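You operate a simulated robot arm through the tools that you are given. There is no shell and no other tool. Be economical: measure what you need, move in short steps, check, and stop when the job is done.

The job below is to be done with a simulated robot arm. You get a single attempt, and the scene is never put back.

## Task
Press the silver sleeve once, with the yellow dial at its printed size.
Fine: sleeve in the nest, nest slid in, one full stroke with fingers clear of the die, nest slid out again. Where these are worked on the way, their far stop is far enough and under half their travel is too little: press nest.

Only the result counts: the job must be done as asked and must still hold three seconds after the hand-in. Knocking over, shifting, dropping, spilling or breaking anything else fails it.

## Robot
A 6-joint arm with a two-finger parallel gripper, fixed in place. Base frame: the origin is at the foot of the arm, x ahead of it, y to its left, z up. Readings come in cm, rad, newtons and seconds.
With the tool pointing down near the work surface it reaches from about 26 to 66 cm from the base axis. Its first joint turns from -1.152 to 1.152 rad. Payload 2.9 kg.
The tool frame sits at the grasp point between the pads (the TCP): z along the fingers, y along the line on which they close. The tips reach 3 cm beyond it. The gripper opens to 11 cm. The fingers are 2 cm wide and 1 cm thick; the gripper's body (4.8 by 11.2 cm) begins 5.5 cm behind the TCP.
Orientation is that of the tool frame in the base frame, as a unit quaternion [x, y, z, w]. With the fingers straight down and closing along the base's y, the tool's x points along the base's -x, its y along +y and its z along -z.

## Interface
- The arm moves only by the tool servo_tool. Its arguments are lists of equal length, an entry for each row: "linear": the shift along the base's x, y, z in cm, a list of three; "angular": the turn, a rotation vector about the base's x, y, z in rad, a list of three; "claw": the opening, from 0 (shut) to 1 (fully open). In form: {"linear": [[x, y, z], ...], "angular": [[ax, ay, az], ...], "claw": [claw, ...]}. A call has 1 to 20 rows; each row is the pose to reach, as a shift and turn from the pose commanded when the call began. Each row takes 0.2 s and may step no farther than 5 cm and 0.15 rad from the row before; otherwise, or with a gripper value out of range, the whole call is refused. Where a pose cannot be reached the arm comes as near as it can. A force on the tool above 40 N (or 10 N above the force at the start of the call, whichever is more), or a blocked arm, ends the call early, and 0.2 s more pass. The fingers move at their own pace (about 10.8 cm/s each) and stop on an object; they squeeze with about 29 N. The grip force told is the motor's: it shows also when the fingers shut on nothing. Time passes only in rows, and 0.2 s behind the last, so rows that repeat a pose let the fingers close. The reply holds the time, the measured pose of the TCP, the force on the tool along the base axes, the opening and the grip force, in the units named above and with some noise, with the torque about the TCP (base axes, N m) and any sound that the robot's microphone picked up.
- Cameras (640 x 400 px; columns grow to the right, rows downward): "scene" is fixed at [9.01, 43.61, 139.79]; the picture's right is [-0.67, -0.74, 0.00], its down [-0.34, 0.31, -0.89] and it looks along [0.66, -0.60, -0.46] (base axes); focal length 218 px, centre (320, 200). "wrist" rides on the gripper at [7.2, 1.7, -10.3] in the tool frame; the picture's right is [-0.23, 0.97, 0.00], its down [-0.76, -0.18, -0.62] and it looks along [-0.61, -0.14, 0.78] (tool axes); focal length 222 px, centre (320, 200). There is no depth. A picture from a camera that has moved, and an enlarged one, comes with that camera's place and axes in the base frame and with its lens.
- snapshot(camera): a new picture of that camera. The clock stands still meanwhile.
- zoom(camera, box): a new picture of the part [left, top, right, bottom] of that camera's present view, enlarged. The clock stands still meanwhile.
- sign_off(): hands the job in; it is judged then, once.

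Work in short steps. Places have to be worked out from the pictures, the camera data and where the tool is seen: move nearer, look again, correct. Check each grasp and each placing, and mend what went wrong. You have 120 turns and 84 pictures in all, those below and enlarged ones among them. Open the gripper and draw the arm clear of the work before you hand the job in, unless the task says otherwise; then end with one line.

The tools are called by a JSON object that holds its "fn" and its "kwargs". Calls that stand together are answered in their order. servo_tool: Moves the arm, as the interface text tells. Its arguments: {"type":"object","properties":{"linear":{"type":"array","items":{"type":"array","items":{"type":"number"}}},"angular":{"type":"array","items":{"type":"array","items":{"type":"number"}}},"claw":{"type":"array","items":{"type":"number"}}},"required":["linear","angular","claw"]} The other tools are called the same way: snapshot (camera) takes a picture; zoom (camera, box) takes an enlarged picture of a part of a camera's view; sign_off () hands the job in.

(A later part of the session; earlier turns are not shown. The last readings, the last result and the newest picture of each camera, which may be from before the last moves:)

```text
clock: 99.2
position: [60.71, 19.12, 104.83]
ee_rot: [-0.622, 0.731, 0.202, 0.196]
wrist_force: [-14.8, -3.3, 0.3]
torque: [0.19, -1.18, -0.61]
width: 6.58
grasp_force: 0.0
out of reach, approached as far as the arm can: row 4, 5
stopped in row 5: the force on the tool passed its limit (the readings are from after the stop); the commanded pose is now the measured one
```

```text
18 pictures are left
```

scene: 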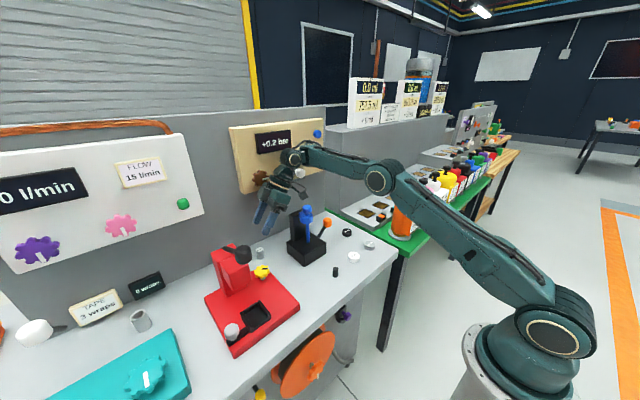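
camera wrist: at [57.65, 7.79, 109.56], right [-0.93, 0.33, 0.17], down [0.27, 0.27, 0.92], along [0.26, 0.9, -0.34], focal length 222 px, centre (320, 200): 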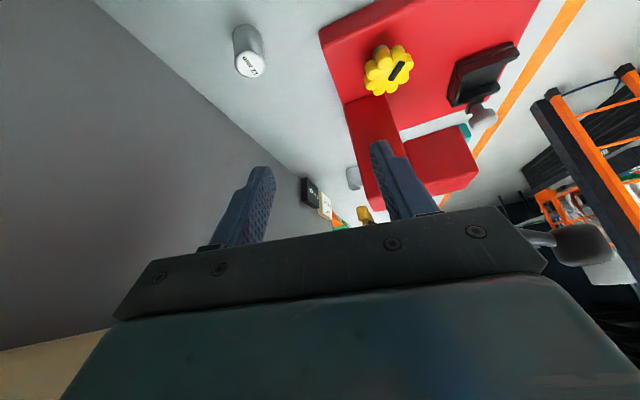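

{"fn": "servo_tool", "kwargs": {"linear": [[-2, 0, 0], [-4, 0, 1], [-7, 0, 3], [-10, -0.5, 5], [-13, -1, 8], [-16, -1, 11], [-19, -1, 14]], "angular": [[0, 0, 0], [0, 0, 0], [-0.14, 0, 0], [-0.28, 0, 0], [-0.42, 0, 0], [-0.55, 0, 0], [-0.55, 0, 0]], "claw": [0.6, 0.6, 0.6, 0.6, 0.6, 0.6, 0.6]}}

```text
clock: 100.8
position: [41.72, 18.29, 118.7]
ee_rot: [-0.651, 0.758, -0.004, 0.019]
wrist_force: [-0.2, 0.2, 0.8]
torque: [0.01, -0.03, -0.03]
width: 6.6
grasp_force: 0.1
```

Clear now. I level, set yaw to ≈ 0.3 (radial to the sleeve) and move out a little, before leaning the fingers outward.

{"fn": "servo_tool", "kwargs": {"linear": [[0, 0, 0], [0, 0, 0], [0, 0, 0], [1, 0, 0], [2, -0.5, 0], [3, -1, 0], [4, -1.5, 0], [5, -2, 0], [6, -2, 0]], "angular": [[-0.019, 0.034, 0], [-0.019, 0.034, -0.14], [-0.019, 0.034, -0.28], [-0.019, 0.034, -0.42], [-0.019, 0.034, -0.56], [-0.019, 0.034, -0.7], [-0.019, 0.034, -0.84], [-0.019, 0.034, -0.98], [-0.019, 0.034, -1.12]], "claw": [0.6, 0.6, 0.6, 0.6, 0.6, 0.6, 0.6, 0.6, 0.6]}}

```text
clock: 102.8
position: [47.62, 16.25, 118.68]
ee_rot: [-0.148, 0.989, -0.009, -0.002]
wrist_force: [0.3, 0.6, -0.8]
torque: [0.0, 0.01, 0.0]
width: 6.6
grasp_force: 0.0
```

Level with yaw 0.30. Now lean the fingers outward by 0.84 while moving to a pre-grasp point.

{"fn": "servo_tool", "kwargs": {"linear": [[1.5, 0.2, -2], [3, 0.4, -4], [4.5, 0.6, -7], [6, 0.8, -10], [7.5, 1, -12.5], [8.5, 1.2, -15], [9.4, 1.4, -17]], "angular": [[0.035, -0.115, 0], [0.071, -0.229, 0], [0.106, -0.344, 0], [0.142, -0.458, 0], [0.177, -0.573, 0], [0.212, -0.688, 0], [0.248, -0.802, 0]], "claw": [0.6, 0.6, 0.6, 0.6, 0.6, 0.6, 0.6]}}

{"fn": "snapshot", "kwargs": {"camera": "wrist"}}

```text
clock: 104.5
position: [57.15, 17.52, 101.53]
ee_rot: [-0.133, 0.905, 0.052, 0.4]
wrist_force: [0.8, -0.3, -0.6]
torque: [0.04, -0.01, -0.01]
width: 6.61
grasp_force: 0.0
```

```text
17 pictures are left
camera wrist: at [44.65, 15.67, 103.17], right [-0.13, 0.98, 0.16], down [0.1, -0.14, 0.98], along [0.99, 0.14, -0.08], focal length 222 px, centre (320, 200)
```

wrist: 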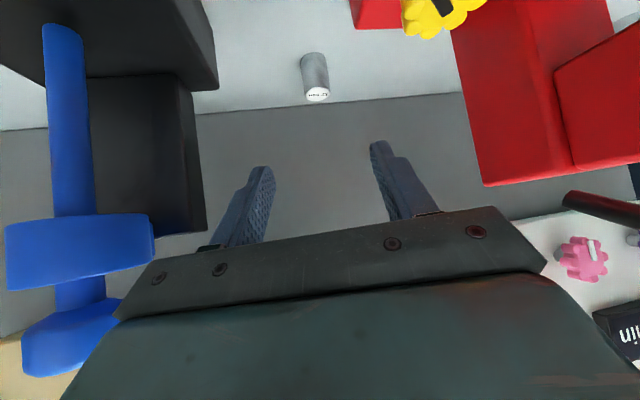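

Pose is reachable. Sleeve refined: axis ≈ (64.8, 19.85), r ≈ 1.35, top z ≈ 91.4. I advance along the finger direction and close.

{"fn": "servo_tool", "kwargs": {"linear": [[1.2, 0.5, -3], [2.2, 0.9, -5.6], [4, 1.3, -7.6], [5.95, 1.85, -9.6]], "angular": [[0, 0, 0], [0, 0, 0], [0, 0, 0], [0, 0, 0]], "claw": [0.6, 0.6, 0.6, 0.6]}}

{"fn": "snapshot", "kwargs": {"camera": "wrist"}}

```text
clock: 105.5
position: [63.25, 19.35, 92.0]
ee_rot: [-0.132, 0.905, 0.051, 0.4]
wrist_force: [0.3, -0.7, -1.1]
torque: [0.01, -0.01, -0.01]
width: 6.58
grasp_force: 0.1
```

```text
16 pictures are left
camera wrist: at [50.87, 17.44, 93.47], right [-0.13, 0.98, 0.16], down [0.1, -0.14, 0.98], along [0.99, 0.14, -0.08], focal length 222 px, centre (320, 200)
```

wrist: 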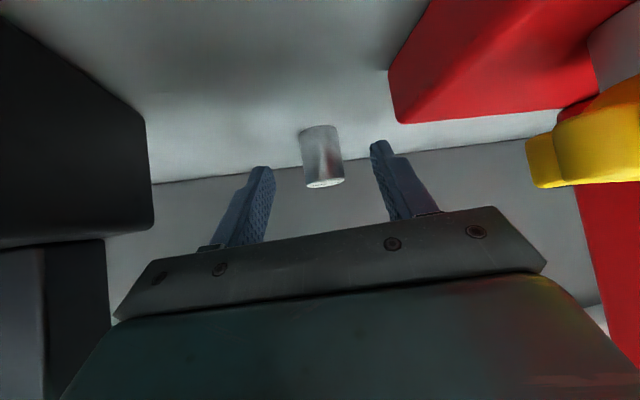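

The sleeve is centred between the fingers. I close and lift a little.

{"fn": "servo_tool", "kwargs": {"linear": [[0, 0, 0], [0, 0, 0], [0, 0, 0], [0, 0, 0]], "angular": [[0, 0, 0], [0, 0, 0], [0, 0, 0], [0, 0, 0]], "claw": [0.1, 0.1, 0.1, 0.1]}}

{"fn": "servo_tool", "kwargs": {"linear": [[-0.5, 0, 2], [-1, 0, 4], [-2, -0.5, 7]], "angular": [[0, 0, 0], [0, 0, 0], [0, 0, 0]], "claw": [0.1, 0.1, 0.1]}}

{"fn": "snapshot", "kwargs": {"camera": "wrist"}}

```text
clock: 106.5
position: [63.3, 19.41, 91.93]
ee_rot: [-0.132, 0.905, 0.05, 0.401]
wrist_force: [1.1, 0.3, 0.9]
torque: [0.04, -0.01, -0.01]
width: 2.36
grasp_force: 29.2
```

```text
clock: 107.2
position: [61.35, 18.89, 99.18]
ee_rot: [-0.132, 0.906, 0.05, 0.4]
wrist_force: [-0.8, 0.6, -0.3]
torque: [-0.01, 0.01, -0.01]
width: 1.1
grasp_force: 0.1
```

```text
15 pictures are left
camera wrist: at [48.83, 16.91, 100.67], right [-0.13, 0.98, 0.16], down [0.1, -0.14, 0.98], along [0.99, 0.14, -0.08], focal length 222 px, centre (320, 200)
```

wrist: 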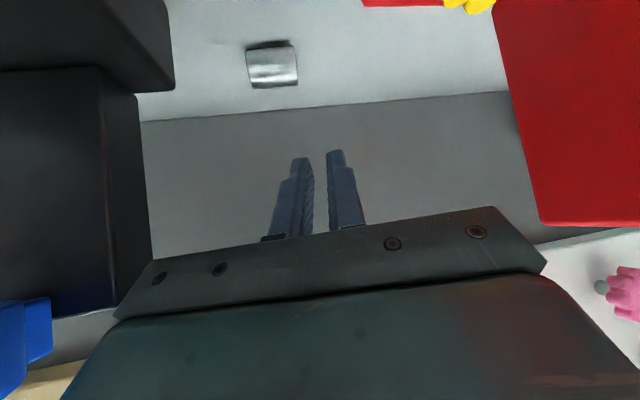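

The sleeve slipped and now lies on its side near (64.2, 17.1). I zoom to see how it lies.

{"fn": "zoom", "kwargs": {"camera": "wrist", "box": [232, 30, 312, 100]}}

```text
5.71 times, centred on (272, 65) of wrist
camera zoom: at [48.83, 16.91, 100.67], right [-0.13, 0.98, 0.16], down [0.1, -0.14, 0.98], along [0.99, 0.14, -0.08], focal length 1269 px, centre (594, 971)
```

zoom: 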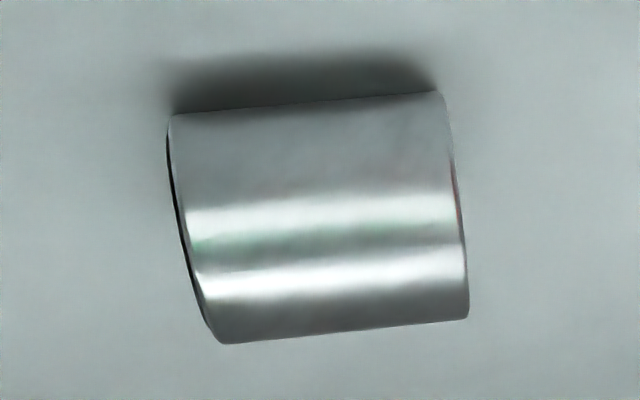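

It lies along y (Ø ≈ 2.4, ~3 long), centre ≈ (64.2, 17.1). I'll pick it by its two end faces with this same hand pose, a bit deeper, to bring it to an open spot and stand it up by regripping.

{"fn": "servo_tool", "kwargs": {"linear": [[-1.5, -2, -1], [-2.5, -3.4, -4.2], [-1, -3, -6], [1.1, -2.35, -8.1]], "angular": [[0, 0, 0], [0, 0, 0], [0, 0, 0], [0, 0, 0]], "claw": [0.55, 0.55, 0.55, 0.55]}}

{"fn": "snapshot", "kwargs": {"camera": "wrist"}}

```text
clock: 108.0
position: [59.35, 15.61, 94.58]
ee_rot: [-0.131, 0.904, 0.05, 0.404]
wrist_force: [-30.2, -0.8, 10.5]
torque: [-0.12, -2.39, -1.91]
width: 6.03
grasp_force: 0.1
stopped in row 3: the force on the tool passed its limit (the readings are from after the stop); the commanded pose is now the measured one
```

```text
13 pictures are left
camera wrist: at [46.92, 13.72, 96.03], right [-0.13, 0.98, 0.15], down [0.09, -0.14, 0.99], along [0.99, 0.14, -0.07], focal length 222 px, centre (320, 200)
```

wrist: 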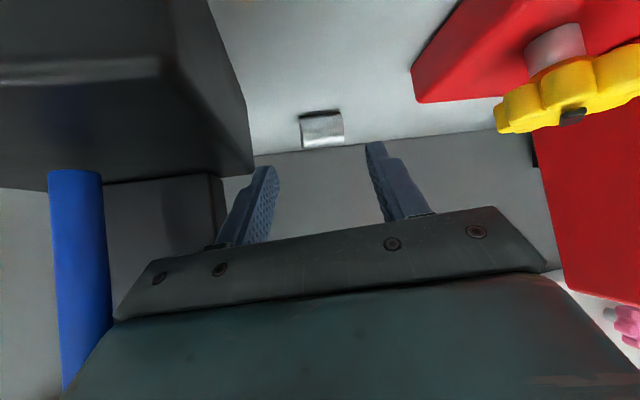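

The gripper body touched the black stand's base corner. I back off at once and check the stand.

{"fn": "servo_tool", "kwargs": {"linear": [[-2, 0.5, 1], [-3, 1.5, 4], [-3, 2, 7]], "angular": [[0, 0, 0], [0, 0, 0], [0, 0.1, 0]], "claw": [0.5, 0.5, 0.5]}}

{"fn": "zoom", "kwargs": {"camera": "scene", "box": [190, 190, 390, 320]}}

```text
clock: 108.8
position: [56.55, 17.73, 101.56]
ee_rot: [-0.129, 0.923, 0.058, 0.358]
wrist_force: [-0.4, 0.0, 0.0]
torque: [-0.01, -0.02, 0.0]
width: 5.49
grasp_force: 0.0
```

```text
3.08 times, centred on (290, 255) of scene
camera zoom: at [9.01, 43.61, 139.79], right [-0.67, -0.74, 0.0], down [-0.34, 0.31, -0.89], along [0.66, -0.6, -0.46], focal length 670 px, centre (412, 31)
```

zoom: 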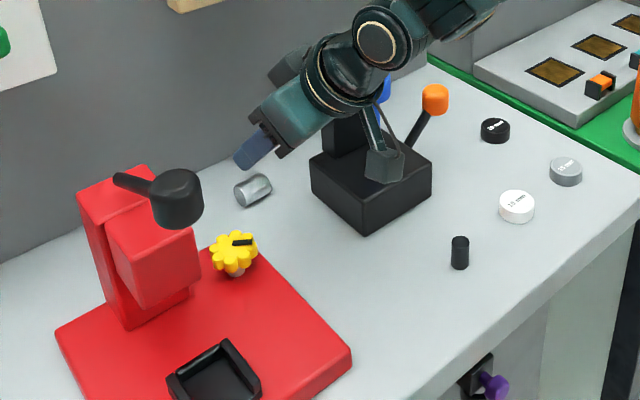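

The stand hasn't moved. I reduce the lean to ≈ 0.43 so the body passes above the stand base, and approach the sleeve's ends again.

{"fn": "servo_tool", "kwargs": {"linear": [[1.5, -0.5, 0], [3, -1, 0], [4.95, -1.3, -2], [5.5, -1.2, -5], [6.2, -1, -8], [6.7, -0.93, -10]], "angular": [[-0.03, 0.096, 0], [-0.06, 0.191, 0], [-0.089, 0.287, 0], [-0.089, 0.287, 0], [-0.089, 0.287, 0], [-0.089, 0.287, 0]], "claw": [0.5, 0.5, 0.5, 0.5, 0.5, 0.5]}}

{"fn": "snapshot", "kwargs": {"camera": "wrist"}}

```text
clock: 109.8
position: [62.15, 16.45, 99.07]
ee_rot: [-0.133, 0.964, 0.033, 0.228]
wrist_force: [-0.4, 0.6, 6.6]
torque: [-0.4, 0.2, -0.02]
width: 5.49
grasp_force: 0.1
stopped in row 4: the force on the tool passed its limit (the readings are from after the stop); the commanded pose is now the measured one
```

```text
11 pictures are left
camera wrist: at [51.02, 14.94, 105.09], right [-0.07, 0.99, 0.11], down [0.44, -0.06, 0.9], along [0.9, 0.11, -0.43], focal length 222 px, centre (320, 200)
```

wrist: 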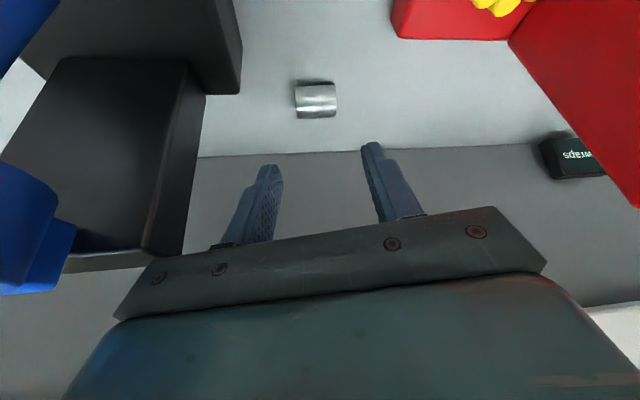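

The body rests on the stand's tall column. I lift, shift the hand to +y by 2.7 with wider fingers (the right finger will gather the sleeve) and descend.

{"fn": "servo_tool", "kwargs": {"linear": [[0, 0.5, 2], [0, 2.75, 2], [0.4, 2.75, -1], [0.8, 2.75, -4.5], [1.15, 2.75, -7.5]], "angular": [[0, 0, 0], [0, 0, 0], [0, 0, 0], [0, 0, 0], [0, 0, 0]], "claw": [0.5, 0.82, 0.82, 0.82, 0.82]}}

{"fn": "servo_tool", "kwargs": {"linear": [[0, 0, 0], [0, 0, 0], [0, 0, 0], [0, 0, 0], [0, 0, 0], [0, 0, 0]], "angular": [[0, 0, 0], [0, 0, 0], [0, 0, 0], [0, 0, 0], [0, 0, 0], [0, 0, 0]], "claw": [0.7, 0.6, 0.5, 0.4, 0.15, 0.15]}}

{"fn": "snapshot", "kwargs": {"camera": "wrist"}}

```text
clock: 111.0
position: [63.29, 19.16, 91.28]
ee_rot: [-0.134, 0.964, 0.034, 0.227]
wrist_force: [-0.2, -0.8, 0.0]
torque: [0.0, 0.02, -0.01]
width: 9.01
grasp_force: 0.0
```

```text
clock: 112.4
position: [63.21, 19.24, 91.43]
ee_rot: [-0.134, 0.964, 0.034, 0.227]
wrist_force: [0.6, 0.2, 0.8]
torque: [0.0, 0.0, 0.0]
width: 3.28
grasp_force: 29.0
```

```text
10 pictures are left
camera wrist: at [52.16, 17.75, 97.38], right [-0.07, 0.99, 0.11], down [0.44, -0.06, 0.9], along [0.9, 0.11, -0.43], focal length 222 px, centre (320, 200)
```

wrist: 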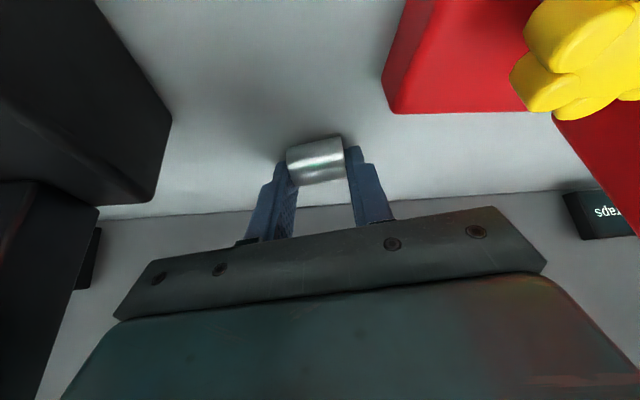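

Gripped by its ends (3.28 cm, 29 N). I lift, un-lean to vertical and retreat toward an open spot near (45, 17).

{"fn": "servo_tool", "kwargs": {"linear": [[0, 0, 1], [-0.5, 0, 3], [-1.5, 0, 6], [-3, 0, 9], [-5, 0, 12], [-7, 0, 14], [-9, -0.5, 15], [-12, -1, 15], [-15, -2, 15]], "angular": [[0, 0, 0], [0, 0, 0], [0, 0, 0], [-0.03, 0.1, 0], [-0.06, 0.2, 0], [-0.09, 0.3, 0], [-0.125, 0.43, 0], [-0.125, 0.43, 0], [-0.125, 0.43, 0]], "claw": [0.15, 0.15, 0.15, 0.15, 0.15, 0.15, 0.15, 0.15, 0.15]}}

```text
clock: 114.4
position: [48.25, 17.22, 106.53]
ee_rot: [-0.138, 0.99, 0.001, 0.007]
wrist_force: [-0.4, -1.1, -0.4]
torque: [0.01, 0.03, 0.01]
width: 3.3
grasp_force: 29.1
```

Still held. I turn the hand +1.655 so the sleeve's axis points radially, over (45, 17), then lower.

{"fn": "servo_tool", "kwargs": {"linear": [[0, 0, 0], [-1, 0, 0], [-2, 0, 0], [-3.2, -0.2, 0], [-3.2, -0.2, 0], [-3.2, -0.2, 0], [-3.2, -0.2, 0], [-3.2, -0.2, 0], [-3.2, -0.2, 0], [-3.2, -0.2, 0], [-3.2, -0.2, 0], [-3.2, -0.2, 0], [-3.2, -0.2, -4], [-3.2, -0.2, -8]], "angular": [[-0.004, 0.014, 0.138], [-0.004, 0.014, 0.276], [-0.004, 0.014, 0.414], [-0.004, 0.014, 0.552], [-0.004, 0.014, 0.69], [-0.004, 0.014, 0.828], [-0.004, 0.014, 0.966], [-0.004, 0.014, 1.104], [-0.004, 0.014, 1.242], [-0.004, 0.014, 1.38], [-0.004, 0.014, 1.518], [-0.004, 0.014, 1.655], [-0.004, 0.014, 1.655], [-0.004, 0.014, 1.655]], "claw": [0.15, 0.15, 0.15, 0.15, 0.15, 0.15, 0.15, 0.15, 0.15, 0.15, 0.15, 0.15, 0.15, 0.15]}}

```text
clock: 117.4
position: [44.98, 16.92, 98.33]
ee_rot: [0.822, -0.569, -0.005, 0.002]
wrist_force: [-0.6, -0.1, -0.9]
torque: [-0.01, 0.01, 0.0]
width: 3.29
grasp_force: 28.9
```

Lower until the sleeve meets the bench, then open.

{"fn": "servo_tool", "kwargs": {"linear": [[0, 0, -3], [0, 0, -5], [0, 0, -6], [0, 0, -6.4], [0, 0, -6.7]], "angular": [[0, 0, 0], [0, 0, 0], [0, 0, 0], [0, 0, 0], [0, 0, 0]], "claw": [0.15, 0.15, 0.15, 0.15, 0.15]}}

```text
clock: 118.6
position: [44.89, 16.95, 91.83]
ee_rot: [0.822, -0.569, -0.005, 0.003]
wrist_force: [-0.3, -0.1, -0.5]
torque: [0.03, 0.0, 0.03]
width: 3.29
grasp_force: 28.7
```

{"fn": "servo_tool", "kwargs": {"linear": [[0, 0, -0.2], [0, 0, -0.4], [0, 0, -0.55]], "angular": [[0, 0, 0], [0, 0, 0], [0, 0, 0]], "claw": [0.15, 0.15, 0.15]}}

{"fn": "servo_tool", "kwargs": {"linear": [[0, 0, 0], [0, 0, 0], [0, 0, 0], [0, 0, 3], [0, 0, 6]], "angular": [[0, 0, 0], [0, 0, 0], [0, 0, 0], [0, 0, 0], [0, 0, 0]], "claw": [0.34, 0.4, 0.5, 0.5, 0.5]}}

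{"fn": "snapshot", "kwargs": {"camera": "wrist"}}

```text
clock: 119.4
position: [45.04, 16.95, 91.29]
ee_rot: [0.822, -0.569, -0.005, 0.002]
wrist_force: [-5.7, -0.7, 19.6]
torque: [-0.05, 0.05, -0.06]
width: 3.29
grasp_force: 28.6
```

```text
clock: 120.6
position: [45.04, 17.05, 97.27]
ee_rot: [0.822, -0.569, -0.005, 0.003]
wrist_force: [0.2, 0.0, 0.3]
torque: [0.0, -0.01, -0.02]
width: 5.51
grasp_force: 0.1
```

```text
9 pictures are left
camera wrist: at [46.17, 9.6, 107.52], right [-0.99, -0.13, 0.01], down [-0.09, 0.77, 0.63], along [-0.09, 0.62, -0.78], focal length 222 px, centre (320, 200)
```

wrist: 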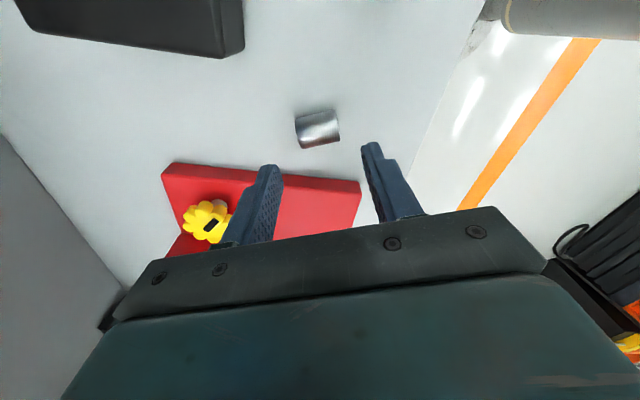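

The sleeve lies radially at ≈ (45.1, 16.8). I rise and turn the hand back −1.571 so it closes across the sleeve.

{"fn": "servo_tool", "kwargs": {"linear": [[0, 0, 3], [0.5, 0.1, 6], [1, 0.2, 8], [1.5, 0.3, 9], [2.2, 0.5, 9], [2.2, 0.5, 9], [2.2, 0.5, 9], [2.2, 0.5, 9], [2.2, 0.5, 9], [2.2, 0.5, 9], [2.2, 0.5, 9], [2.2, 0.5, 9]], "angular": [[0, 0, 0], [0, 0, -0.143], [0, 0, -0.286], [0, 0, -0.429], [0, 0, -0.572], [0, 0, -0.715], [0, 0, -0.858], [0, 0, -1.0], [0, 0, -1.143], [0, 0, -1.286], [0, 0, -1.43], [0, 0, -1.571]], "claw": [0.5, 0.5, 0.5, 0.5, 0.5, 0.5, 0.5, 0.5, 0.5, 0.5, 0.5, 0.5]}}

{"fn": "servo_tool", "kwargs": {"linear": [[0, 0, 0], [0, 0, -0.5], [0, 0, -1], [0, 0, -2], [0, 0, -3], [0, 0, -4], [0, 0, -6]], "angular": [[-0.044, 0.117, 0], [-0.088, 0.234, 0], [-0.132, 0.351, 0], [-0.177, 0.467, 0], [-0.221, 0.584, 0], [-0.265, 0.701, 0], [-0.265, 0.701, 0]], "claw": [0.5, 0.5, 0.5, 0.5, 0.5, 0.5, 0.5]}}

```text
clock: 123.2
position: [47.27, 17.45, 106.28]
ee_rot: [-0.177, 0.984, 0.006, 0.002]
wrist_force: [-0.6, 0.0, -0.4]
torque: [0.01, -0.03, -0.04]
width: 5.47
grasp_force: 0.1
```

```text
clock: 124.6
position: [47.19, 17.4, 101.99]
ee_rot: [-0.166, 0.925, -0.057, -0.336]
wrist_force: [-3.0, 1.8, -19.1]
torque: [-0.36, -0.05, 0.06]
width: 5.49
grasp_force: 0.0
out of reach, approached as far as the arm can: row 6
stopped in row 7: the force on the tool passed its limit (the readings are from after the stop); the commanded pose is now the measured one
```

Inward lean of ~0.7 hits a limit. I ease back to ≈ 0.55 lean.

{"fn": "servo_tool", "kwargs": {"linear": [[0, 0, 1], [0, 0, 1]], "angular": [[0.035, -0.094, 0], [0.053, -0.14, 0]], "claw": [0.5, 0.5]}}

{"fn": "snapshot", "kwargs": {"camera": "wrist"}}

```text
clock: 125.2
position: [47.19, 17.31, 102.95]
ee_rot: [-0.171, 0.947, -0.045, -0.269]
wrist_force: [0.1, -0.4, -0.2]
torque: [0.0, 0.0, 0.03]
width: 5.5
grasp_force: 0.1
```

```text
8 pictures are left
camera wrist: at [45.92, 18.54, 115.56], right [-0.16, 0.98, -0.11], down [0.98, 0.17, 0.13], along [0.15, -0.09, -0.99], focal length 222 px, centre (320, 200)
```

wrist: 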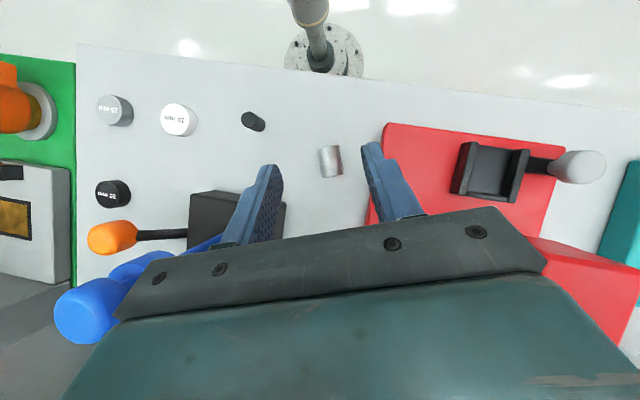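

The sleeve is at (45.2, 16.6) with its axis as expected. I descend straight to straddle it toward its outer end, and close.

{"fn": "servo_tool", "kwargs": {"linear": [[0, 0, -4], [0, 0, -8], [0, 0, -10.5], [0.05, 0, -11.45]], "angular": [[0, 0, 0], [0, 0, 0], [0, 0, 0], [0, 0, 0]], "claw": [0.5, 0.5, 0.5, 0.5]}}

{"fn": "servo_tool", "kwargs": {"linear": [[0, 0, 0], [0, 0, 0], [0, 0, 0], [0, 0, 0], [0, 0, 0]], "angular": [[0, 0, 0], [0, 0, 0], [0, 0, 0], [0, 0, 0], [0, 0, 0]], "claw": [0.35, 0.25, 0, 0, 0]}}

{"fn": "servo_tool", "kwargs": {"linear": [[0, 0, 1], [0, 0, 2]], "angular": [[0, 0, 0], [0, 0, 0]], "claw": [0, 0]}}

```text
clock: 126.2
position: [47.26, 17.44, 91.67]
ee_rot: [-0.171, 0.947, -0.045, -0.27]
wrist_force: [0.7, -0.4, 0.0]
torque: [-0.04, -0.04, 0.0]
width: 5.52
grasp_force: 0.0
```

```text
clock: 127.4
position: [47.36, 17.38, 91.63]
ee_rot: [-0.17, 0.947, -0.045, -0.269]
wrist_force: [-0.1, 0.2, 0.2]
torque: [0.0, -0.03, 0.02]
width: 2.46
grasp_force: 28.4
```

```text
clock: 128.0
position: [47.22, 17.34, 93.53]
ee_rot: [-0.17, 0.947, -0.044, -0.269]
wrist_force: [-0.2, 0.4, -1.1]
torque: [-0.02, 0.01, 0.03]
width: 2.43
grasp_force: 28.8
```

The sleeve is held across its diameter (2.43 cm). I lift and swing the hand from inward lean to outward lean (−1.57 about the closing axis) to stand the sleeve upright.

{"fn": "servo_tool", "kwargs": {"linear": [[0, 0, 2], [0, 0, 4], [0, 0, 6], [0, 0, 8], [0, 0, 10], [0.5, 0.2, 12], [1, 0.4, 13], [1.5, 0.6, 14], [2, 0.8, 14], [2.5, 1, 14], [3, 1.2, 14], [3.5, 1.4, 14], [4, 1.6, 14]], "angular": [[0.041, -0.114, 0], [0.082, -0.228, 0], [0.122, -0.341, 0], [0.163, -0.455, 0], [0.204, -0.569, 0], [0.244, -0.682, 0], [0.285, -0.796, 0], [0.326, -0.91, 0], [0.367, -1.023, 0], [0.407, -1.137, 0], [0.448, -1.251, 0], [0.489, -1.364, 0], [0.529, -1.478, 0]], "claw": [0, 0, 0, 0, 0, 0, 0, 0, 0, 0, 0, 0, 0]}}

{"fn": "snapshot", "kwargs": {"camera": "wrist"}}

```text
clock: 130.8
position: [58.77, 24.02, 124.88]
ee_rot: [-0.163, 0.94, 0.031, 0.298]
wrist_force: [0.2, 0.0, -0.3]
torque: [-0.01, 0.02, -0.03]
width: 2.43
grasp_force: 28.8
out of reach, approached as far as the arm can: row 1, 2, 3, 4, 5, 6, 7, 8, 9, 10, 11, 12, 13
```

```text
7 pictures are left
camera wrist: at [47.03, 21.93, 129.1], right [-0.14, 0.99, 0.09], down [0.3, -0.05, 0.95], along [0.94, 0.16, -0.29], focal length 222 px, centre (320, 200)
```

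wrist: 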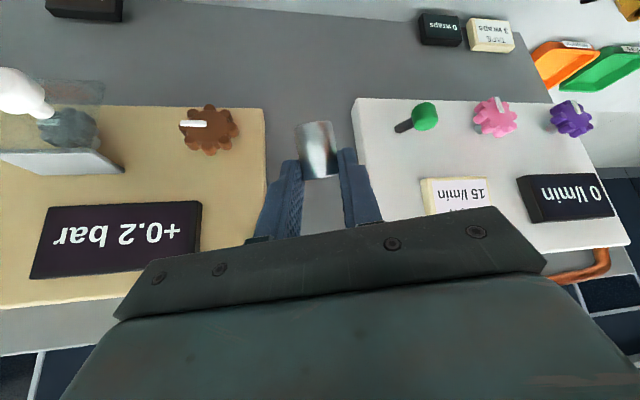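

Still held, but the reach cut the swing short (lean now 0.61). I move back and lower toward the front-right of the press.

{"fn": "servo_tool", "kwargs": {"linear": [[-2.5, -1, -2], [-5, -2, -4], [-7.5, -3, -6], [-10, -4, -8], [-12.5, -4, -10], [-15, -4, -12]], "angular": [[0, 0, 0], [0, 0, 0], [0, 0, 0], [0, 0, 0], [0, 0, 0], [0, 0, 0]], "claw": [0, 0, 0, 0, 0, 0]}}

```text
clock: 132.2
position: [58.68, 24.18, 124.86]
ee_rot: [-0.162, 0.94, 0.03, 0.298]
wrist_force: [0.0, -0.2, -0.8]
torque: [0.0, 0.02, 0.0]
width: 2.41
grasp_force: 28.7
out of reach, approached as far as the arm can: row 1, 2, 3, 4, 5, 6
```

The arm is stuck at a limit; I try un-leaning in place.

{"fn": "servo_tool", "kwargs": {"linear": [[0, 0, 0], [-1, 0, 0], [-2, -1, 0], [-3, -1, 0], [-4, -2, 0]], "angular": [[-0.04, 0.11, 0], [-0.08, 0.22, 0], [-0.12, 0.34, 0], [-0.16, 0.45, 0], [-0.2, 0.56, 0]], "claw": [0, 0, 0, 0, 0]}}

```text
clock: 133.4
position: [53.68, 22.82, 123.41]
ee_rot: [-0.174, 0.984, -0.004, 0.036]
wrist_force: [1.1, 0.2, -1.6]
torque: [0.02, 0.05, 0.0]
width: 2.43
grasp_force: 28.6
out of reach, approached as far as the arm can: row 2, 3, 4, 5
```

It moves again. I return toward the home-like pose to restore the normal branch, sleeve in hand.

{"fn": "servo_tool", "kwargs": {"linear": [[-3, 0, 1], [-6, -0.5, 2], [-9, -1, 3], [-12, -1.5, 4], [-15, -2, 5], [-18, -2, 6], [-20, -2, 6.5]], "angular": [[-0.01, 0.035, 0], [-0.02, 0.07, 0], [-0.02, 0.07, 0], [-0.02, 0.07, 0], [-0.02, 0.07, 0], [-0.02, 0.07, 0], [-0.02, 0.07, 0]], "claw": [0, 0, 0, 0, 0, 0, 0]}}

{"fn": "servo_tool", "kwargs": {"linear": [[0, 0, 0], [1, 0, -2], [3, 0, -4], [5, -1, -6], [7, -1, -8]], "angular": [[0, 0, 0], [0, 0, 0], [0, 0, 0], [0, 0, 0], [0, 0, 0]], "claw": [0, 0, 0, 0, 0]}}

```text
clock: 135.0
position: [33.49, 20.61, 130.24]
ee_rot: [-0.177, 0.984, -0.009, 0.002]
wrist_force: [-0.5, -0.6, -1.1]
torque: [0.02, -0.02, 0.0]
width: 2.44
grasp_force: 28.6
```

```text
clock: 136.2
position: [40.58, 19.56, 122.19]
ee_rot: [-0.177, 0.984, -0.008, 0.001]
wrist_force: [0.3, 0.3, -0.6]
torque: [-0.01, 0.01, 0.01]
width: 2.44
grasp_force: 29.6
```

Normal branch again, sleeve still held. Now lean outward by 1.02 along the path that worked before.

{"fn": "servo_tool", "kwargs": {"linear": [[3.5, -0.5, -1.5], [7, -1, -3], [8.5, -0.8, -5], [10, -0.6, -7], [11.5, -0.4, -10], [13, -0.2, -13], [14.5, 0, -15], [15.5, 0.2, -17], [15.5, 0.2, -19], [15.5, 0.2, -19], [15.5, 0.2, -19]], "angular": [[0, 0, 0], [0, 0, 0], [0.041, -0.11, 0], [0.083, -0.22, 0], [0.124, -0.33, 0], [0.166, -0.44, 0], [0.207, -0.55, 0], [0.249, -0.66, 0], [0.29, -0.77, 0], [0.331, -0.88, 0], [0.356, -0.952, 0]], "claw": [0, 0, 0, 0, 0, 0, 0, 0, 0, 0, 0]}}

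```text
clock: 138.6
position: [61.25, 21.37, 117.28]
ee_rot: [-0.172, 0.957, 0.041, 0.23]
wrist_force: [-1.0, -0.1, -0.3]
torque: [0.03, 0.02, -0.03]
width: 2.42
grasp_force: 28.6
out of reach, approached as far as the arm can: row 3, 4, 5, 6, 7, 8, 9, 10, 11
```

Outward lean works only in the other wrist branch. I un-lean near here and try again from the spot where it worked, (47.6, 16.3, 118.7), with yaw ≈ 0.30.

{"fn": "servo_tool", "kwargs": {"linear": [[-2, -1, 0], [-5, -2, 0.5], [-8, -3, 1], [-11, -4, 1.5], [-13.6, -5, 1.5]], "angular": [[-0.04, 0.11, 0], [-0.08, 0.22, 0], [-0.12, 0.33, 0], [-0.16, 0.44, 0], [-0.16, 0.44, 0]], "claw": [0, 0, 0, 0, 0]}}

{"fn": "servo_tool", "kwargs": {"linear": [[0.5, 0, -0.5], [1.5, 0.2, -2]], "angular": [[0.03, -0.1, 0], [0.06, -0.2, 0]], "claw": [0, 0]}}

```text
clock: 139.8
position: [47.55, 16.29, 118.85]
ee_rot: [-0.182, 0.983, 0.002, 0.001]
wrist_force: [-0.1, 0.0, -0.3]
torque: [0.07, 0.01, 0.01]
width: 2.46
grasp_force: 29.2
out of reach, approached as far as the arm can: row 4
```

```text
clock: 140.4
position: [49.05, 16.32, 116.66]
ee_rot: [-0.175, 0.979, 0.014, 0.106]
wrist_force: [-0.8, -0.1, -0.2]
torque: [-0.02, 0.01, -0.02]
width: 2.42
grasp_force: 29.0
```

It works now (lean 0.21 without complaint). I continue to a total of ≈ 1.02.

{"fn": "servo_tool", "kwargs": {"linear": [[1.3, 0.3, -2.5], [2.6, 0.6, -5], [3.9, 0.9, -7], [5.2, 1.2, -9], [6, 1.5, -11], [6.5, 2, -12.5], [6.5, 2, -13.5]], "angular": [[0.035, -0.109, 0], [0.07, -0.219, 0], [0.105, -0.328, 0], [0.14, -0.438, 0], [0.175, -0.547, 0], [0.21, -0.657, 0], [0.245, -0.766, 0]], "claw": [0, 0, 0, 0, 0, 0, 0]}}

{"fn": "snapshot", "kwargs": {"camera": "wrist"}}

```text
clock: 142.0
position: [55.62, 18.41, 103.02]
ee_rot: [-0.154, 0.86, 0.064, 0.483]
wrist_force: [-0.6, 0.6, -1.2]
torque: [-0.01, 0.0, 0.01]
width: 2.41
grasp_force: 28.8
```

```text
6 pictures are left
camera wrist: at [43.18, 15.84, 102.12], right [-0.21, 0.97, 0.16], down [-0.08, -0.17, 0.98], along [0.98, 0.19, 0.11], focal length 222 px, centre (320, 200)
```

wrist: 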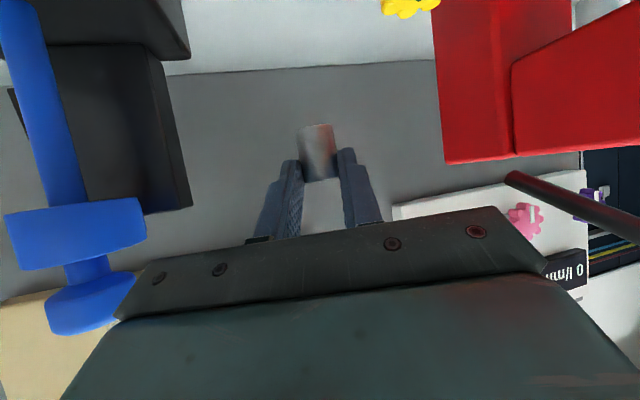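

The sleeve stands upright in the grip, held near its top. I carry it round in front of the press toward the nest (centre ≈ (43.9, 32.75)), turning yaw by +0.25.

{"fn": "servo_tool", "kwargs": {"linear": [[-2.6, 1, 0], [-5.2, 2, 0], [-7.8, 4, -0.5], [-10.6, 6.1, -1], [-11.6, 8.1, -1.7], [-12.6, 10.1, -2.5], [-13.2, 11.6, -3], [-13.6, 13.1, -3.7]], "angular": [[0, 0, 0.03], [0, 0, 0.06], [0, 0, 0.1], [0, 0, 0.14], [0, 0, 0.18], [0, 0, 0.22], [0, 0, 0.25], [0, 0, 0.25]], "claw": [0, 0, 0, 0, 0, 0, 0, 0]}}

{"fn": "snapshot", "kwargs": {"camera": "wrist"}}

```text
clock: 143.8
position: [41.85, 31.65, 99.22]
ee_rot: [-0.26, 0.834, 0.124, 0.471]
wrist_force: [0.0, 0.8, 0.0]
torque: [-0.03, 0.02, 0.0]
width: 2.42
grasp_force: 28.7
```

```text
5 pictures are left
camera wrist: at [30.55, 26.0, 98.43], right [-0.44, 0.88, 0.16], down [-0.03, -0.19, 0.98], along [0.9, 0.43, 0.11], focal length 222 px, centre (320, 200)
```

wrist: 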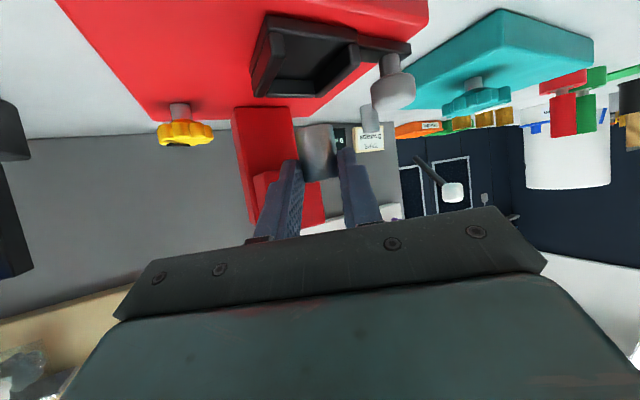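

Aligned: the sleeve is right above the nest. I lower it stepwise, watching the force.

{"fn": "servo_tool", "kwargs": {"linear": [[0.05, 0.05, -1.5], [0.05, 0.05, -3], [0.05, 0.05, -3.8]], "angular": [[0, 0, 0], [0, 0, 0], [0, 0, 0]], "claw": [0, 0, 0]}}

{"fn": "servo_tool", "kwargs": {"linear": [[0, 0, -0.3]], "angular": [[0, 0, 0]], "claw": [0]}}

{"fn": "servo_tool", "kwargs": {"linear": [[0, 0, -0.3]], "angular": [[0, 0, 0]], "claw": [0]}}

```text
clock: 144.6
position: [41.97, 31.63, 95.55]
ee_rot: [-0.261, 0.834, 0.124, 0.47]
wrist_force: [-0.2, -0.2, -0.6]
torque: [-0.03, 0.01, -0.01]
width: 2.42
grasp_force: 29.6
```

```text
clock: 145.0
position: [41.91, 31.55, 95.29]
ee_rot: [-0.26, 0.834, 0.124, 0.471]
wrist_force: [-0.7, 1.2, 1.1]
torque: [0.03, -0.02, 0.1]
width: 2.4
grasp_force: 28.9
```

```text
clock: 145.4
position: [42.01, 31.57, 95.23]
ee_rot: [-0.258, 0.833, 0.123, 0.474]
wrist_force: [1.7, -2.8, 14.6]
torque: [0.08, -0.2, -0.16]
width: 2.43
grasp_force: 28.5
```

Contact at TCP z ≈ 95.3 (sleeve bottom ≈ 91.4). I check by zoom before releasing.

{"fn": "zoom", "kwargs": {"camera": "wrist", "box": [230, 20, 420, 190]}}

```text
2.35 times, centred on (325, 105) of wrist
camera zoom: at [30.65, 26.04, 94.27], right [-0.44, 0.88, 0.16], down [-0.04, -0.19, 0.98], along [0.9, 0.43, 0.12], focal length 523 px, centre (308, 424)
```

zoom: 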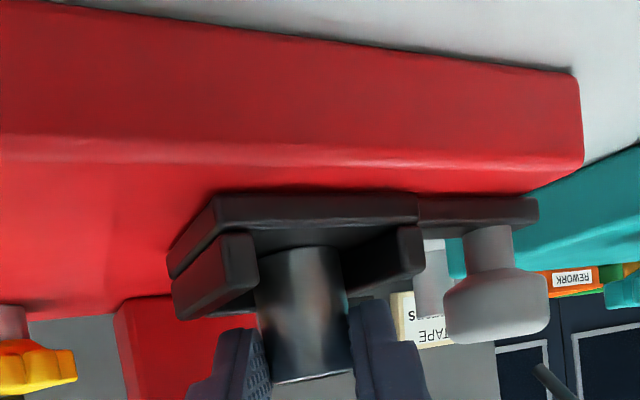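

The sleeve stands on the nest floor between the walls. I release gently and withdraw back along the finger axis.

{"fn": "servo_tool", "kwargs": {"linear": [[0, 0, 0], [0, 0, 0], [0, 0, 0], [0, 0, 0]], "angular": [[0, 0, 0], [0, 0, 0], [0, 0, 0], [0, 0, 0]], "claw": [0.24, 0.28, 0.34, 0.4]}}

{"fn": "servo_tool", "kwargs": {"linear": [[-0.7, -0.45, 0.5], [-1.5, -0.9, 1.1], [-2.9, -1.8, 2.1], [-4, -3.5, 4]], "angular": [[0, 0, 0], [0, 0, 0], [0, 0, 0], [0, 0, 0]], "claw": [0.4, 0.4, 0.4, 0.4]}}

{"fn": "zoom", "kwargs": {"camera": "scene", "box": [190, 220, 310, 360]}}

```text
clock: 146.4
position: [42.0, 31.39, 95.04]
ee_rot: [-0.26, 0.833, 0.123, 0.472]
wrist_force: [6.4, -13.0, 14.9]
torque: [0.17, -0.19, -0.23]
width: 3.62
grasp_force: 0.0
```

```text
clock: 147.4
position: [37.83, 27.86, 98.92]
ee_rot: [-0.26, 0.834, 0.123, 0.47]
wrist_force: [0.6, 0.2, -0.4]
torque: [0.03, 0.0, -0.01]
width: 4.39
grasp_force: 0.1
```

```text
2.86 times, centred on (250, 290) of scene
camera zoom: at [9.01, 43.61, 139.79], right [-0.67, -0.74, 0.0], down [-0.34, 0.31, -0.89], along [0.66, -0.6, -0.46], focal length 622 px, centre (520, -57)
```

zoom: 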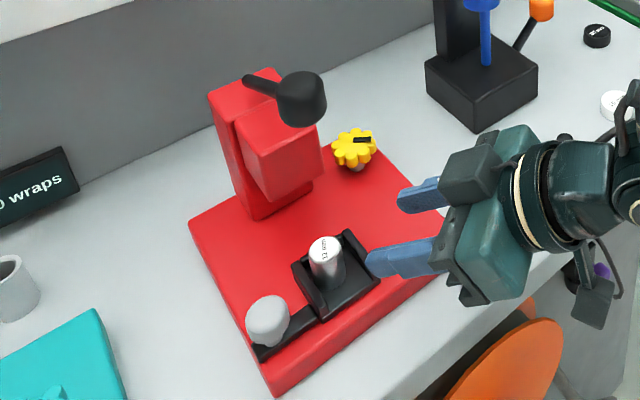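

The sleeve stands upright in the nest. Next the nest's handle knob at ≈ (42.7, 38.6, 93.5): I swing yaw to point straight ahead and line up in front of it.

{"fn": "servo_tool", "kwargs": {"linear": [[-1, 2.5, 0], [-1.8, 5.5, -0.3], [-1.8, 8, -0.6], [-1.8, 10.7, -0.9], [-1.8, 10.7, -0.9]], "angular": [[0, 0, -0.12], [0, 0, -0.24], [0, 0, -0.36], [0, 0, -0.48], [0, 0, -0.56]], "claw": [0.4, 0.5, 0.5, 0.5, 0.5]}}

```text
clock: 148.6
position: [40.4, 36.71, 98.03]
ee_rot: [-0.019, 0.874, -0.012, 0.486]
wrist_force: [0.2, 0.3, 0.9]
torque: [-0.01, -0.01, -0.01]
width: 5.49
grasp_force: 0.0
out of reach, approached as far as the arm can: row 3, 4, 5
```

Orientation is right; I shift +1.9 in y and lower around the knob.

{"fn": "servo_tool", "kwargs": {"linear": [[0.35, 1, 0], [0.35, 1.9, 0], [0.35, 1.9, -1.6], [0.35, 1.9, -3.2]], "angular": [[0, 0, 0], [0, 0, 0], [0, 0, 0], [0, 0, 0]], "claw": [0.5, 0.5, 0.5, 0.5]}}

```text
clock: 149.6
position: [41.29, 38.29, 94.89]
ee_rot: [-0.019, 0.873, -0.011, 0.486]
wrist_force: [0.1, 0.1, 0.0]
torque: [0.04, -0.05, -0.02]
width: 5.48
grasp_force: 0.1
out of reach, approached as far as the arm can: row 2, 3, 4
```

{"fn": "servo_tool", "kwargs": {"linear": [[0, 0, 0], [0, 0, 0], [0, 0, 0], [0, 0, 0]], "angular": [[0, 0, 0], [0, 0, 0], [0, 0, 0], [0, 0, 0]], "claw": [0.35, 0.2, 0.2, 0.2]}}

```text
clock: 150.6
position: [41.08, 38.49, 94.95]
ee_rot: [-0.021, 0.874, -0.008, 0.486]
wrist_force: [4.8, 18.7, -5.9]
torque: [1.07, -0.01, 0.2]
width: 2.95
grasp_force: 45.2
```

The knob is gripped (2.95 cm). I slide the nest in (+x) slowly.

{"fn": "servo_tool", "kwargs": {"linear": [[0.4, 0.1, 0], [0.8, 0.2, 0], [1.2, 0.2, 0], [1.6, 0.2, 0], [2, 0.2, 0], [2.4, 0.2, 0], [2.8, 0.2, 0], [3.2, 0.2, 0]], "angular": [[0, 0, 0], [0, 0, 0], [0, 0, 0], [0, 0, 0], [0, 0, 0], [0, 0, 0], [0, 0, 0], [0, 0, 0]], "claw": [0.2, 0.2, 0.2, 0.2, 0.2, 0.2, 0.2, 0.2]}}

```text
clock: 152.4
position: [44.39, 38.43, 94.92]
ee_rot: [-0.019, 0.874, -0.013, 0.486]
wrist_force: [-1.9, 4.9, 0.4]
torque: [0.79, 0.47, 0.02]
width: 2.97
grasp_force: 45.2
```

It slides easily (small force). I continue to the far stop.

{"fn": "servo_tool", "kwargs": {"linear": [[0.5, 0, 0], [1, 0, 0], [1.5, 0, 0], [2, 0, 0], [2.5, 0, 0], [3, 0, 0], [3.5, 0, 0], [4, 0, 0], [4.5, 0, 0], [5, 0, 0], [5.5, 0, 0], [6, 0, 0]], "angular": [[0, 0, 0], [0, 0, 0], [0, 0, 0], [0, 0, 0], [0, 0, 0], [0, 0, 0], [0, 0, 0], [0, 0, 0], [0, 0, 0], [0, 0, 0], [0, 0, 0], [0, 0, 0]], "claw": [0.2, 0.2, 0.2, 0.2, 0.2, 0.2, 0.2, 0.2, 0.2, 0.2, 0.2, 0.2]}}

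```text
clock: 154.6
position: [48.89, 38.44, 94.87]
ee_rot: [-0.021, 0.875, -0.012, 0.483]
wrist_force: [-18.5, -7.0, 7.1]
torque: [0.4, -0.56, -0.12]
width: 2.97
grasp_force: 45.4
stopped in row 11: the force on the tool passed its limit (the readings are from after the stop); the commanded pose is now the measured one
```

Stopped against the far stop after ≈ 7.8 cm. I open, lift clear of the knob and go back to −x and +y.

{"fn": "servo_tool", "kwargs": {"linear": [[0, 0, 0], [0, 0, 0], [-0.5, 0, 1.5], [-2, 0.5, 2.8], [-5, 1.5, 2.8], [-8, 2, 3]], "angular": [[0, 0, 0], [0, 0, 0], [0, 0, 0], [0, 0, 0], [0, 0, 0], [0, 0, 0]], "claw": [0.4, 0.5, 0.5, 0.5, 0.4, 0.3]}}

{"fn": "zoom", "kwargs": {"camera": "scene", "box": [190, 220, 310, 360]}}

```text
clock: 156.0
position: [42.01, 40.13, 97.93]
ee_rot: [-0.021, 0.875, -0.013, 0.484]
wrist_force: [-0.5, 0.1, 0.2]
torque: [-0.02, 0.0, 0.0]
width: 3.32
grasp_force: 0.1
out of reach, approached as far as the arm can: row 6
```

```text
2.86 times, centred on (250, 290) of scene
camera zoom: at [9.01, 43.61, 139.79], right [-0.67, -0.74, 0.0], down [-0.34, 0.31, -0.89], along [0.66, -0.6, -0.46], focal length 622 px, centre (520, -57)
```

zoom: 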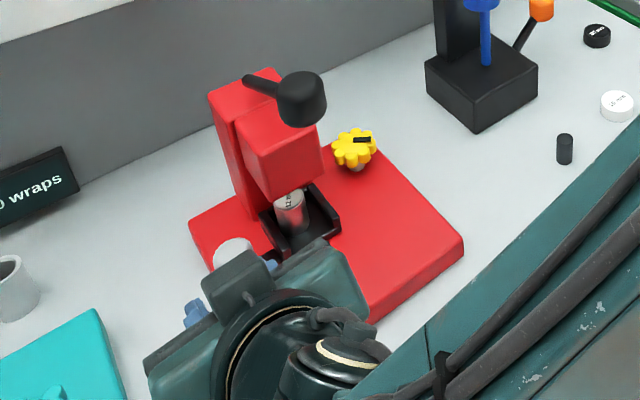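

Nest and sleeve sit under the head. The dial stays at ≈ 0.6 of its range — my best estimate, since nothing shows its scale. Now for the lever: I un-lean while rising at y ≈ 42, clear of the lever knob.

{"fn": "servo_tool", "kwargs": {"linear": [[0, 1, 2], [0, 2, 5], [0, 2, 8], [0, 2, 11], [0, 2, 14], [0, 2, 17], [0, 2, 20], [0, 2, 23], [0, 2, 25]], "angular": [[0, 0, 0], [0, 0.127, 0], [0, 0.254, 0], [0, 0.381, 0], [0, 0.508, 0], [0, 0.635, 0], [0, 0.762, 0], [0, 0.889, 0], [0, 1.01, 0]], "claw": [0.2, 0.1, 0, 0, 0, 0, 0, 0, 0]}}

```text
clock: 158.0
position: [40.83, 41.19, 121.64]
ee_rot: [-0.016, 1.0, 0.003, -0.002]
wrist_force: [0.1, -0.3, -2.9]
torque: [-0.09, 0.03, 0.04]
width: 0.01
grasp_force: 28.9
out of reach, approached as far as the arm can: row 1, 7, 8, 9
```

Vertical now. I move above the lever knob (43.2, 32.5) and lower until contact.

{"fn": "servo_tool", "kwargs": {"linear": [[1, -4, 0], [2.4, -8.7, 0], [2.4, -8.7, -1], [2.4, -8.7, -2]], "angular": [[0, 0, 0], [0, 0, 0], [0, 0, 0], [0, 0, 0]], "claw": [0, 0, 0, 0]}}

{"fn": "snapshot", "kwargs": {"camera": "scene"}}

```text
clock: 159.0
position: [43.09, 32.22, 119.73]
ee_rot: [-0.025, 1.0, -0.001, 0.001]
wrist_force: [1.0, -0.7, 0.1]
torque: [0.0, 0.0, -0.03]
width: 0.01
grasp_force: 28.6
```

```text
1 pictures are left
```

scene: 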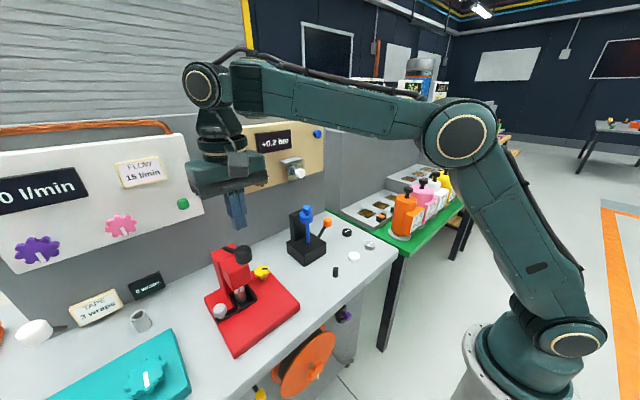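

Tip is right above the knob. I press down in small steps, following the lever's arc.

{"fn": "servo_tool", "kwargs": {"linear": [[0, 0.2, -1], [0, 0.2, -2], [0, 0.2, -2.7], [0, 0.2, -3.4]], "angular": [[0, 0, 0], [0, 0, 0], [0, 0, 0], [0, 0, 0]], "claw": [0, 0, 0, 0]}}

```text
clock: 160.0
position: [43.26, 32.32, 116.5]
ee_rot: [-0.025, 1.0, -0.002, 0.001]
wrist_force: [0.5, -0.3, 1.4]
torque: [0.04, 0.04, 0.0]
width: 0.0
grasp_force: 28.5
```

{"fn": "servo_tool", "kwargs": {"linear": [[-0.3, 0, -1], [-0.6, 0, -2], [-0.9, 0, -3], [-1.1, 0, -4], [-1.2, 0, -5], [-1.3, 0, -6]], "angular": [[0, 0, 0], [0, 0, 0], [0, 0, 0], [0, 0, 0], [0, 0, 0], [0, 0, 0]], "claw": [0, 0, 0, 0, 0, 0]}}

```text
clock: 161.4
position: [41.99, 32.23, 110.41]
ee_rot: [-0.025, 1.0, 0.0, 0.001]
wrist_force: [-2.0, 0.2, 3.4]
torque: [0.07, 0.04, 0.01]
width: 0.02
grasp_force: 29.0
```

The lever yields lightly (3–4 N). I continue down until a stop.

{"fn": "servo_tool", "kwargs": {"linear": [[0, 0, -1], [0, 0, -2], [0.1, 0, -3], [0.4, 0, -4], [0.7, 0, -5], [1, 0, -6], [1.5, 0, -7], [2, 0, -8]], "angular": [[0, 0, 0], [0, 0, 0], [0, 0, 0], [0, 0, 0], [0, 0, 0], [0, 0, 0], [0, 0, 0], [0, 0, 0]], "claw": [0, 0, 0, 0, 0, 0, 0, 0]}}

```text
clock: 162.7
position: [42.61, 32.34, 106.11]
ee_rot: [-0.027, 1.0, 0.002, 0.003]
wrist_force: [-4.1, -2.2, 7.6]
torque: [-0.03, 0.1, 0.0]
width: 0.0
grasp_force: 29.0
stopped in row 6: the force on the tool passed its limit (the readings are from after the stop); the commanded pose is now the measured one
```

Stopped by > 40 N near the bottom. I press again to make sure that's the end of the stroke.

{"fn": "servo_tool", "kwargs": {"linear": [[0.2, 0, -0.5], [0.4, 0, -1], [0.6, 0, -1.5], [0.8, 0, -2], [1.0, 0, -2.6], [1.2, 0, -3.2]], "angular": [[0, 0, 0], [0, 0, 0], [0, 0, 0], [0, 0, 0], [0, 0, 0], [0, 0, 0]], "claw": [0, 0, 0, 0, 0, 0]}}

```text
clock: 163.1
position: [42.96, 32.47, 106.16]
ee_rot: [-0.028, 1.0, 0.005, 0.007]
wrist_force: [-3.0, -0.3, 9.0]
torque: [-0.02, 0.06, 0.05]
width: 0.03
grasp_force: 28.9
stopped in row 2: the force on the tool passed its limit (the readings are from after the stop); the commanded pose is now the measured one
```

{"fn": "servo_tool", "kwargs": {"linear": [[0.3, 0, -2.5], [0.3, 0, -2.5]], "angular": [[0, 0, 0], [0, 0, 0]], "claw": [0, 0]}}

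```text
clock: 163.4
position: [42.89, 32.45, 106.14]
ee_rot: [-0.027, 1.0, 0.008, 0.01]
wrist_force: [-0.8, -1.3, 9.4]
torque: [-0.04, 0.06, 0.04]
width: 0.02
grasp_force: 28.9
stopped in row 1: the force on the tool passed its limit (the readings are from after the stop); the commanded pose is now the measured one
```

A firm end stop. I rise along the arc, feeling whether the lever springs back.

{"fn": "servo_tool", "kwargs": {"linear": [[-0.3, 0, 1], [-0.6, 0, 2], [-0.8, 0, 3], [-0.8, 0, 4]], "angular": [[0, 0, 0], [0, 0, 0], [0, 0, 0], [0, 0, 0]], "claw": [0, 0, 0, 0]}}

{"fn": "servo_tool", "kwargs": {"linear": [[0, 0, 1.5], [0, 0, 3], [0.3, 0, 5], [0.5, 0, 7], [0.5, 0, 9], [0.5, 0, 11]], "angular": [[0, 0, 0], [0, 0, 0], [0, 0, 0], [0, 0, 0], [0, 0, 0], [0, 0, 0]], "claw": [0, 0, 0, 0, 0, 0]}}

```text
clock: 164.4
position: [42.15, 32.55, 110.07]
ee_rot: [-0.028, 1.0, 0.006, 0.009]
wrist_force: [0.6, -0.5, 2.9]
torque: [0.05, -0.01, -0.02]
width: 0.0
grasp_force: 29.1
```

```text
clock: 165.8
position: [42.71, 32.4, 120.93]
ee_rot: [-0.028, 1.0, 0.006, 0.009]
wrist_force: [1.1, 0.0, -0.1]
torque: [-0.01, 0.01, 0.01]
width: 0.0
grasp_force: 29.0
```

The lever followed back up. Now I reverse my way: to (40.8, 41.2, 121.6), then lean and descend beside the press to reach the nest knob again.

{"fn": "servo_tool", "kwargs": {"linear": [[-1, 4.4, 0.5], [-1.9, 8.8, 0.7]], "angular": [[0, 0, 0], [0, 0, 0]], "claw": [0, 0]}}

{"fn": "servo_tool", "kwargs": {"linear": [[0.3, 0, -2], [0.6, 0, -5], [0.9, 0, -8], [1.2, 0.2, -11], [1.4, 0.4, -14], [1.6, 0.6, -17], [1.8, 0.8, -20], [2, 0.8, -22]], "angular": [[0, -0.127, 0], [0, -0.254, 0], [0, -0.381, 0], [0, -0.508, 0], [0, -0.635, 0], [0, -0.762, 0], [0, -0.889, 0], [0, -1.01, 0]], "claw": [0, 0, 0, 0.1, 0.2, 0.3, 0.4, 0.5]}}

```text
clock: 166.4
position: [40.58, 41.27, 121.58]
ee_rot: [-0.028, 1.0, 0.006, 0.009]
wrist_force: [-0.1, -1.0, 0.5]
torque: [-0.02, 0.0, -0.02]
width: 0.01
grasp_force: 29.2
```

```text
clock: 168.2
position: [41.51, 48.74, 110.52]
ee_rot: [0.048, 0.973, 0.004, 0.227]
wrist_force: [1.0, 0.0, 0.3]
torque: [0.09, 0.14, 0.02]
width: 5.5
grasp_force: 0.1
out of reach, approached as far as the arm can: row 1, 2, 3, 4, 5, 6, 7, 8
```

Branch switched again. I un-lean from here and retry the lean with a small test.

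{"fn": "servo_tool", "kwargs": {"linear": [[0, -1, 2], [0, -2, 4], [0, -4, 6], [0, -6, 8], [0, -7, 9]], "angular": [[0, 0.11, 0], [0, 0.22, 0], [0, 0.33, 0], [0, 0.46, 0], [0, 0.46, 0]], "claw": [0.5, 0.5, 0.5, 0.5, 0.5]}}

{"fn": "servo_tool", "kwargs": {"linear": [[0.3, 0, -1], [0.6, 0, -3]], "angular": [[0, -0.1, 0], [0, -0.2, 0]], "claw": [0.5, 0.5]}}

```text
clock: 169.4
position: [41.1, 41.63, 119.68]
ee_rot: [0.047, 0.999, -0.006, -0.003]
wrist_force: [0.3, -0.6, -0.4]
torque: [-0.01, -0.02, 0.0]
width: 5.49
grasp_force: 0.1
```

```text
clock: 170.1
position: [41.75, 41.69, 116.68]
ee_rot: [0.071, 0.993, -0.001, 0.093]
wrist_force: [-2.9, -1.2, -0.1]
torque: [0.09, -0.27, 0.08]
width: 5.48
grasp_force: 0.1
```

Works now. Continue to lean to ≈ 1.0 while descending.

{"fn": "servo_tool", "kwargs": {"linear": [[0.2, 0, -2.5], [0.4, 0, -5], [0.6, 0, -8], [0.8, 0, -11], [1, 0, -14], [1, 0, -16], [1, 0, -17.5]], "angular": [[0, -0.116, 0], [0, -0.232, 0], [0, -0.348, 0], [0, -0.464, 0], [0, -0.58, 0], [0, -0.696, 0], [0, -0.81, 0]], "claw": [0.5, 0.5, 0.5, 0.5, 0.5, 0.5, 0.5]}}

```text
clock: 171.7
position: [40.74, 49.6, 108.97]
ee_rot: [0.116, 0.967, 0.011, 0.228]
wrist_force: [2.3, -1.5, 2.8]
torque: [0.13, 0.2, 0.07]
width: 5.5
grasp_force: 0.0
out of reach, approached as far as the arm can: row 1, 2, 3, 4, 5, 6, 7
```

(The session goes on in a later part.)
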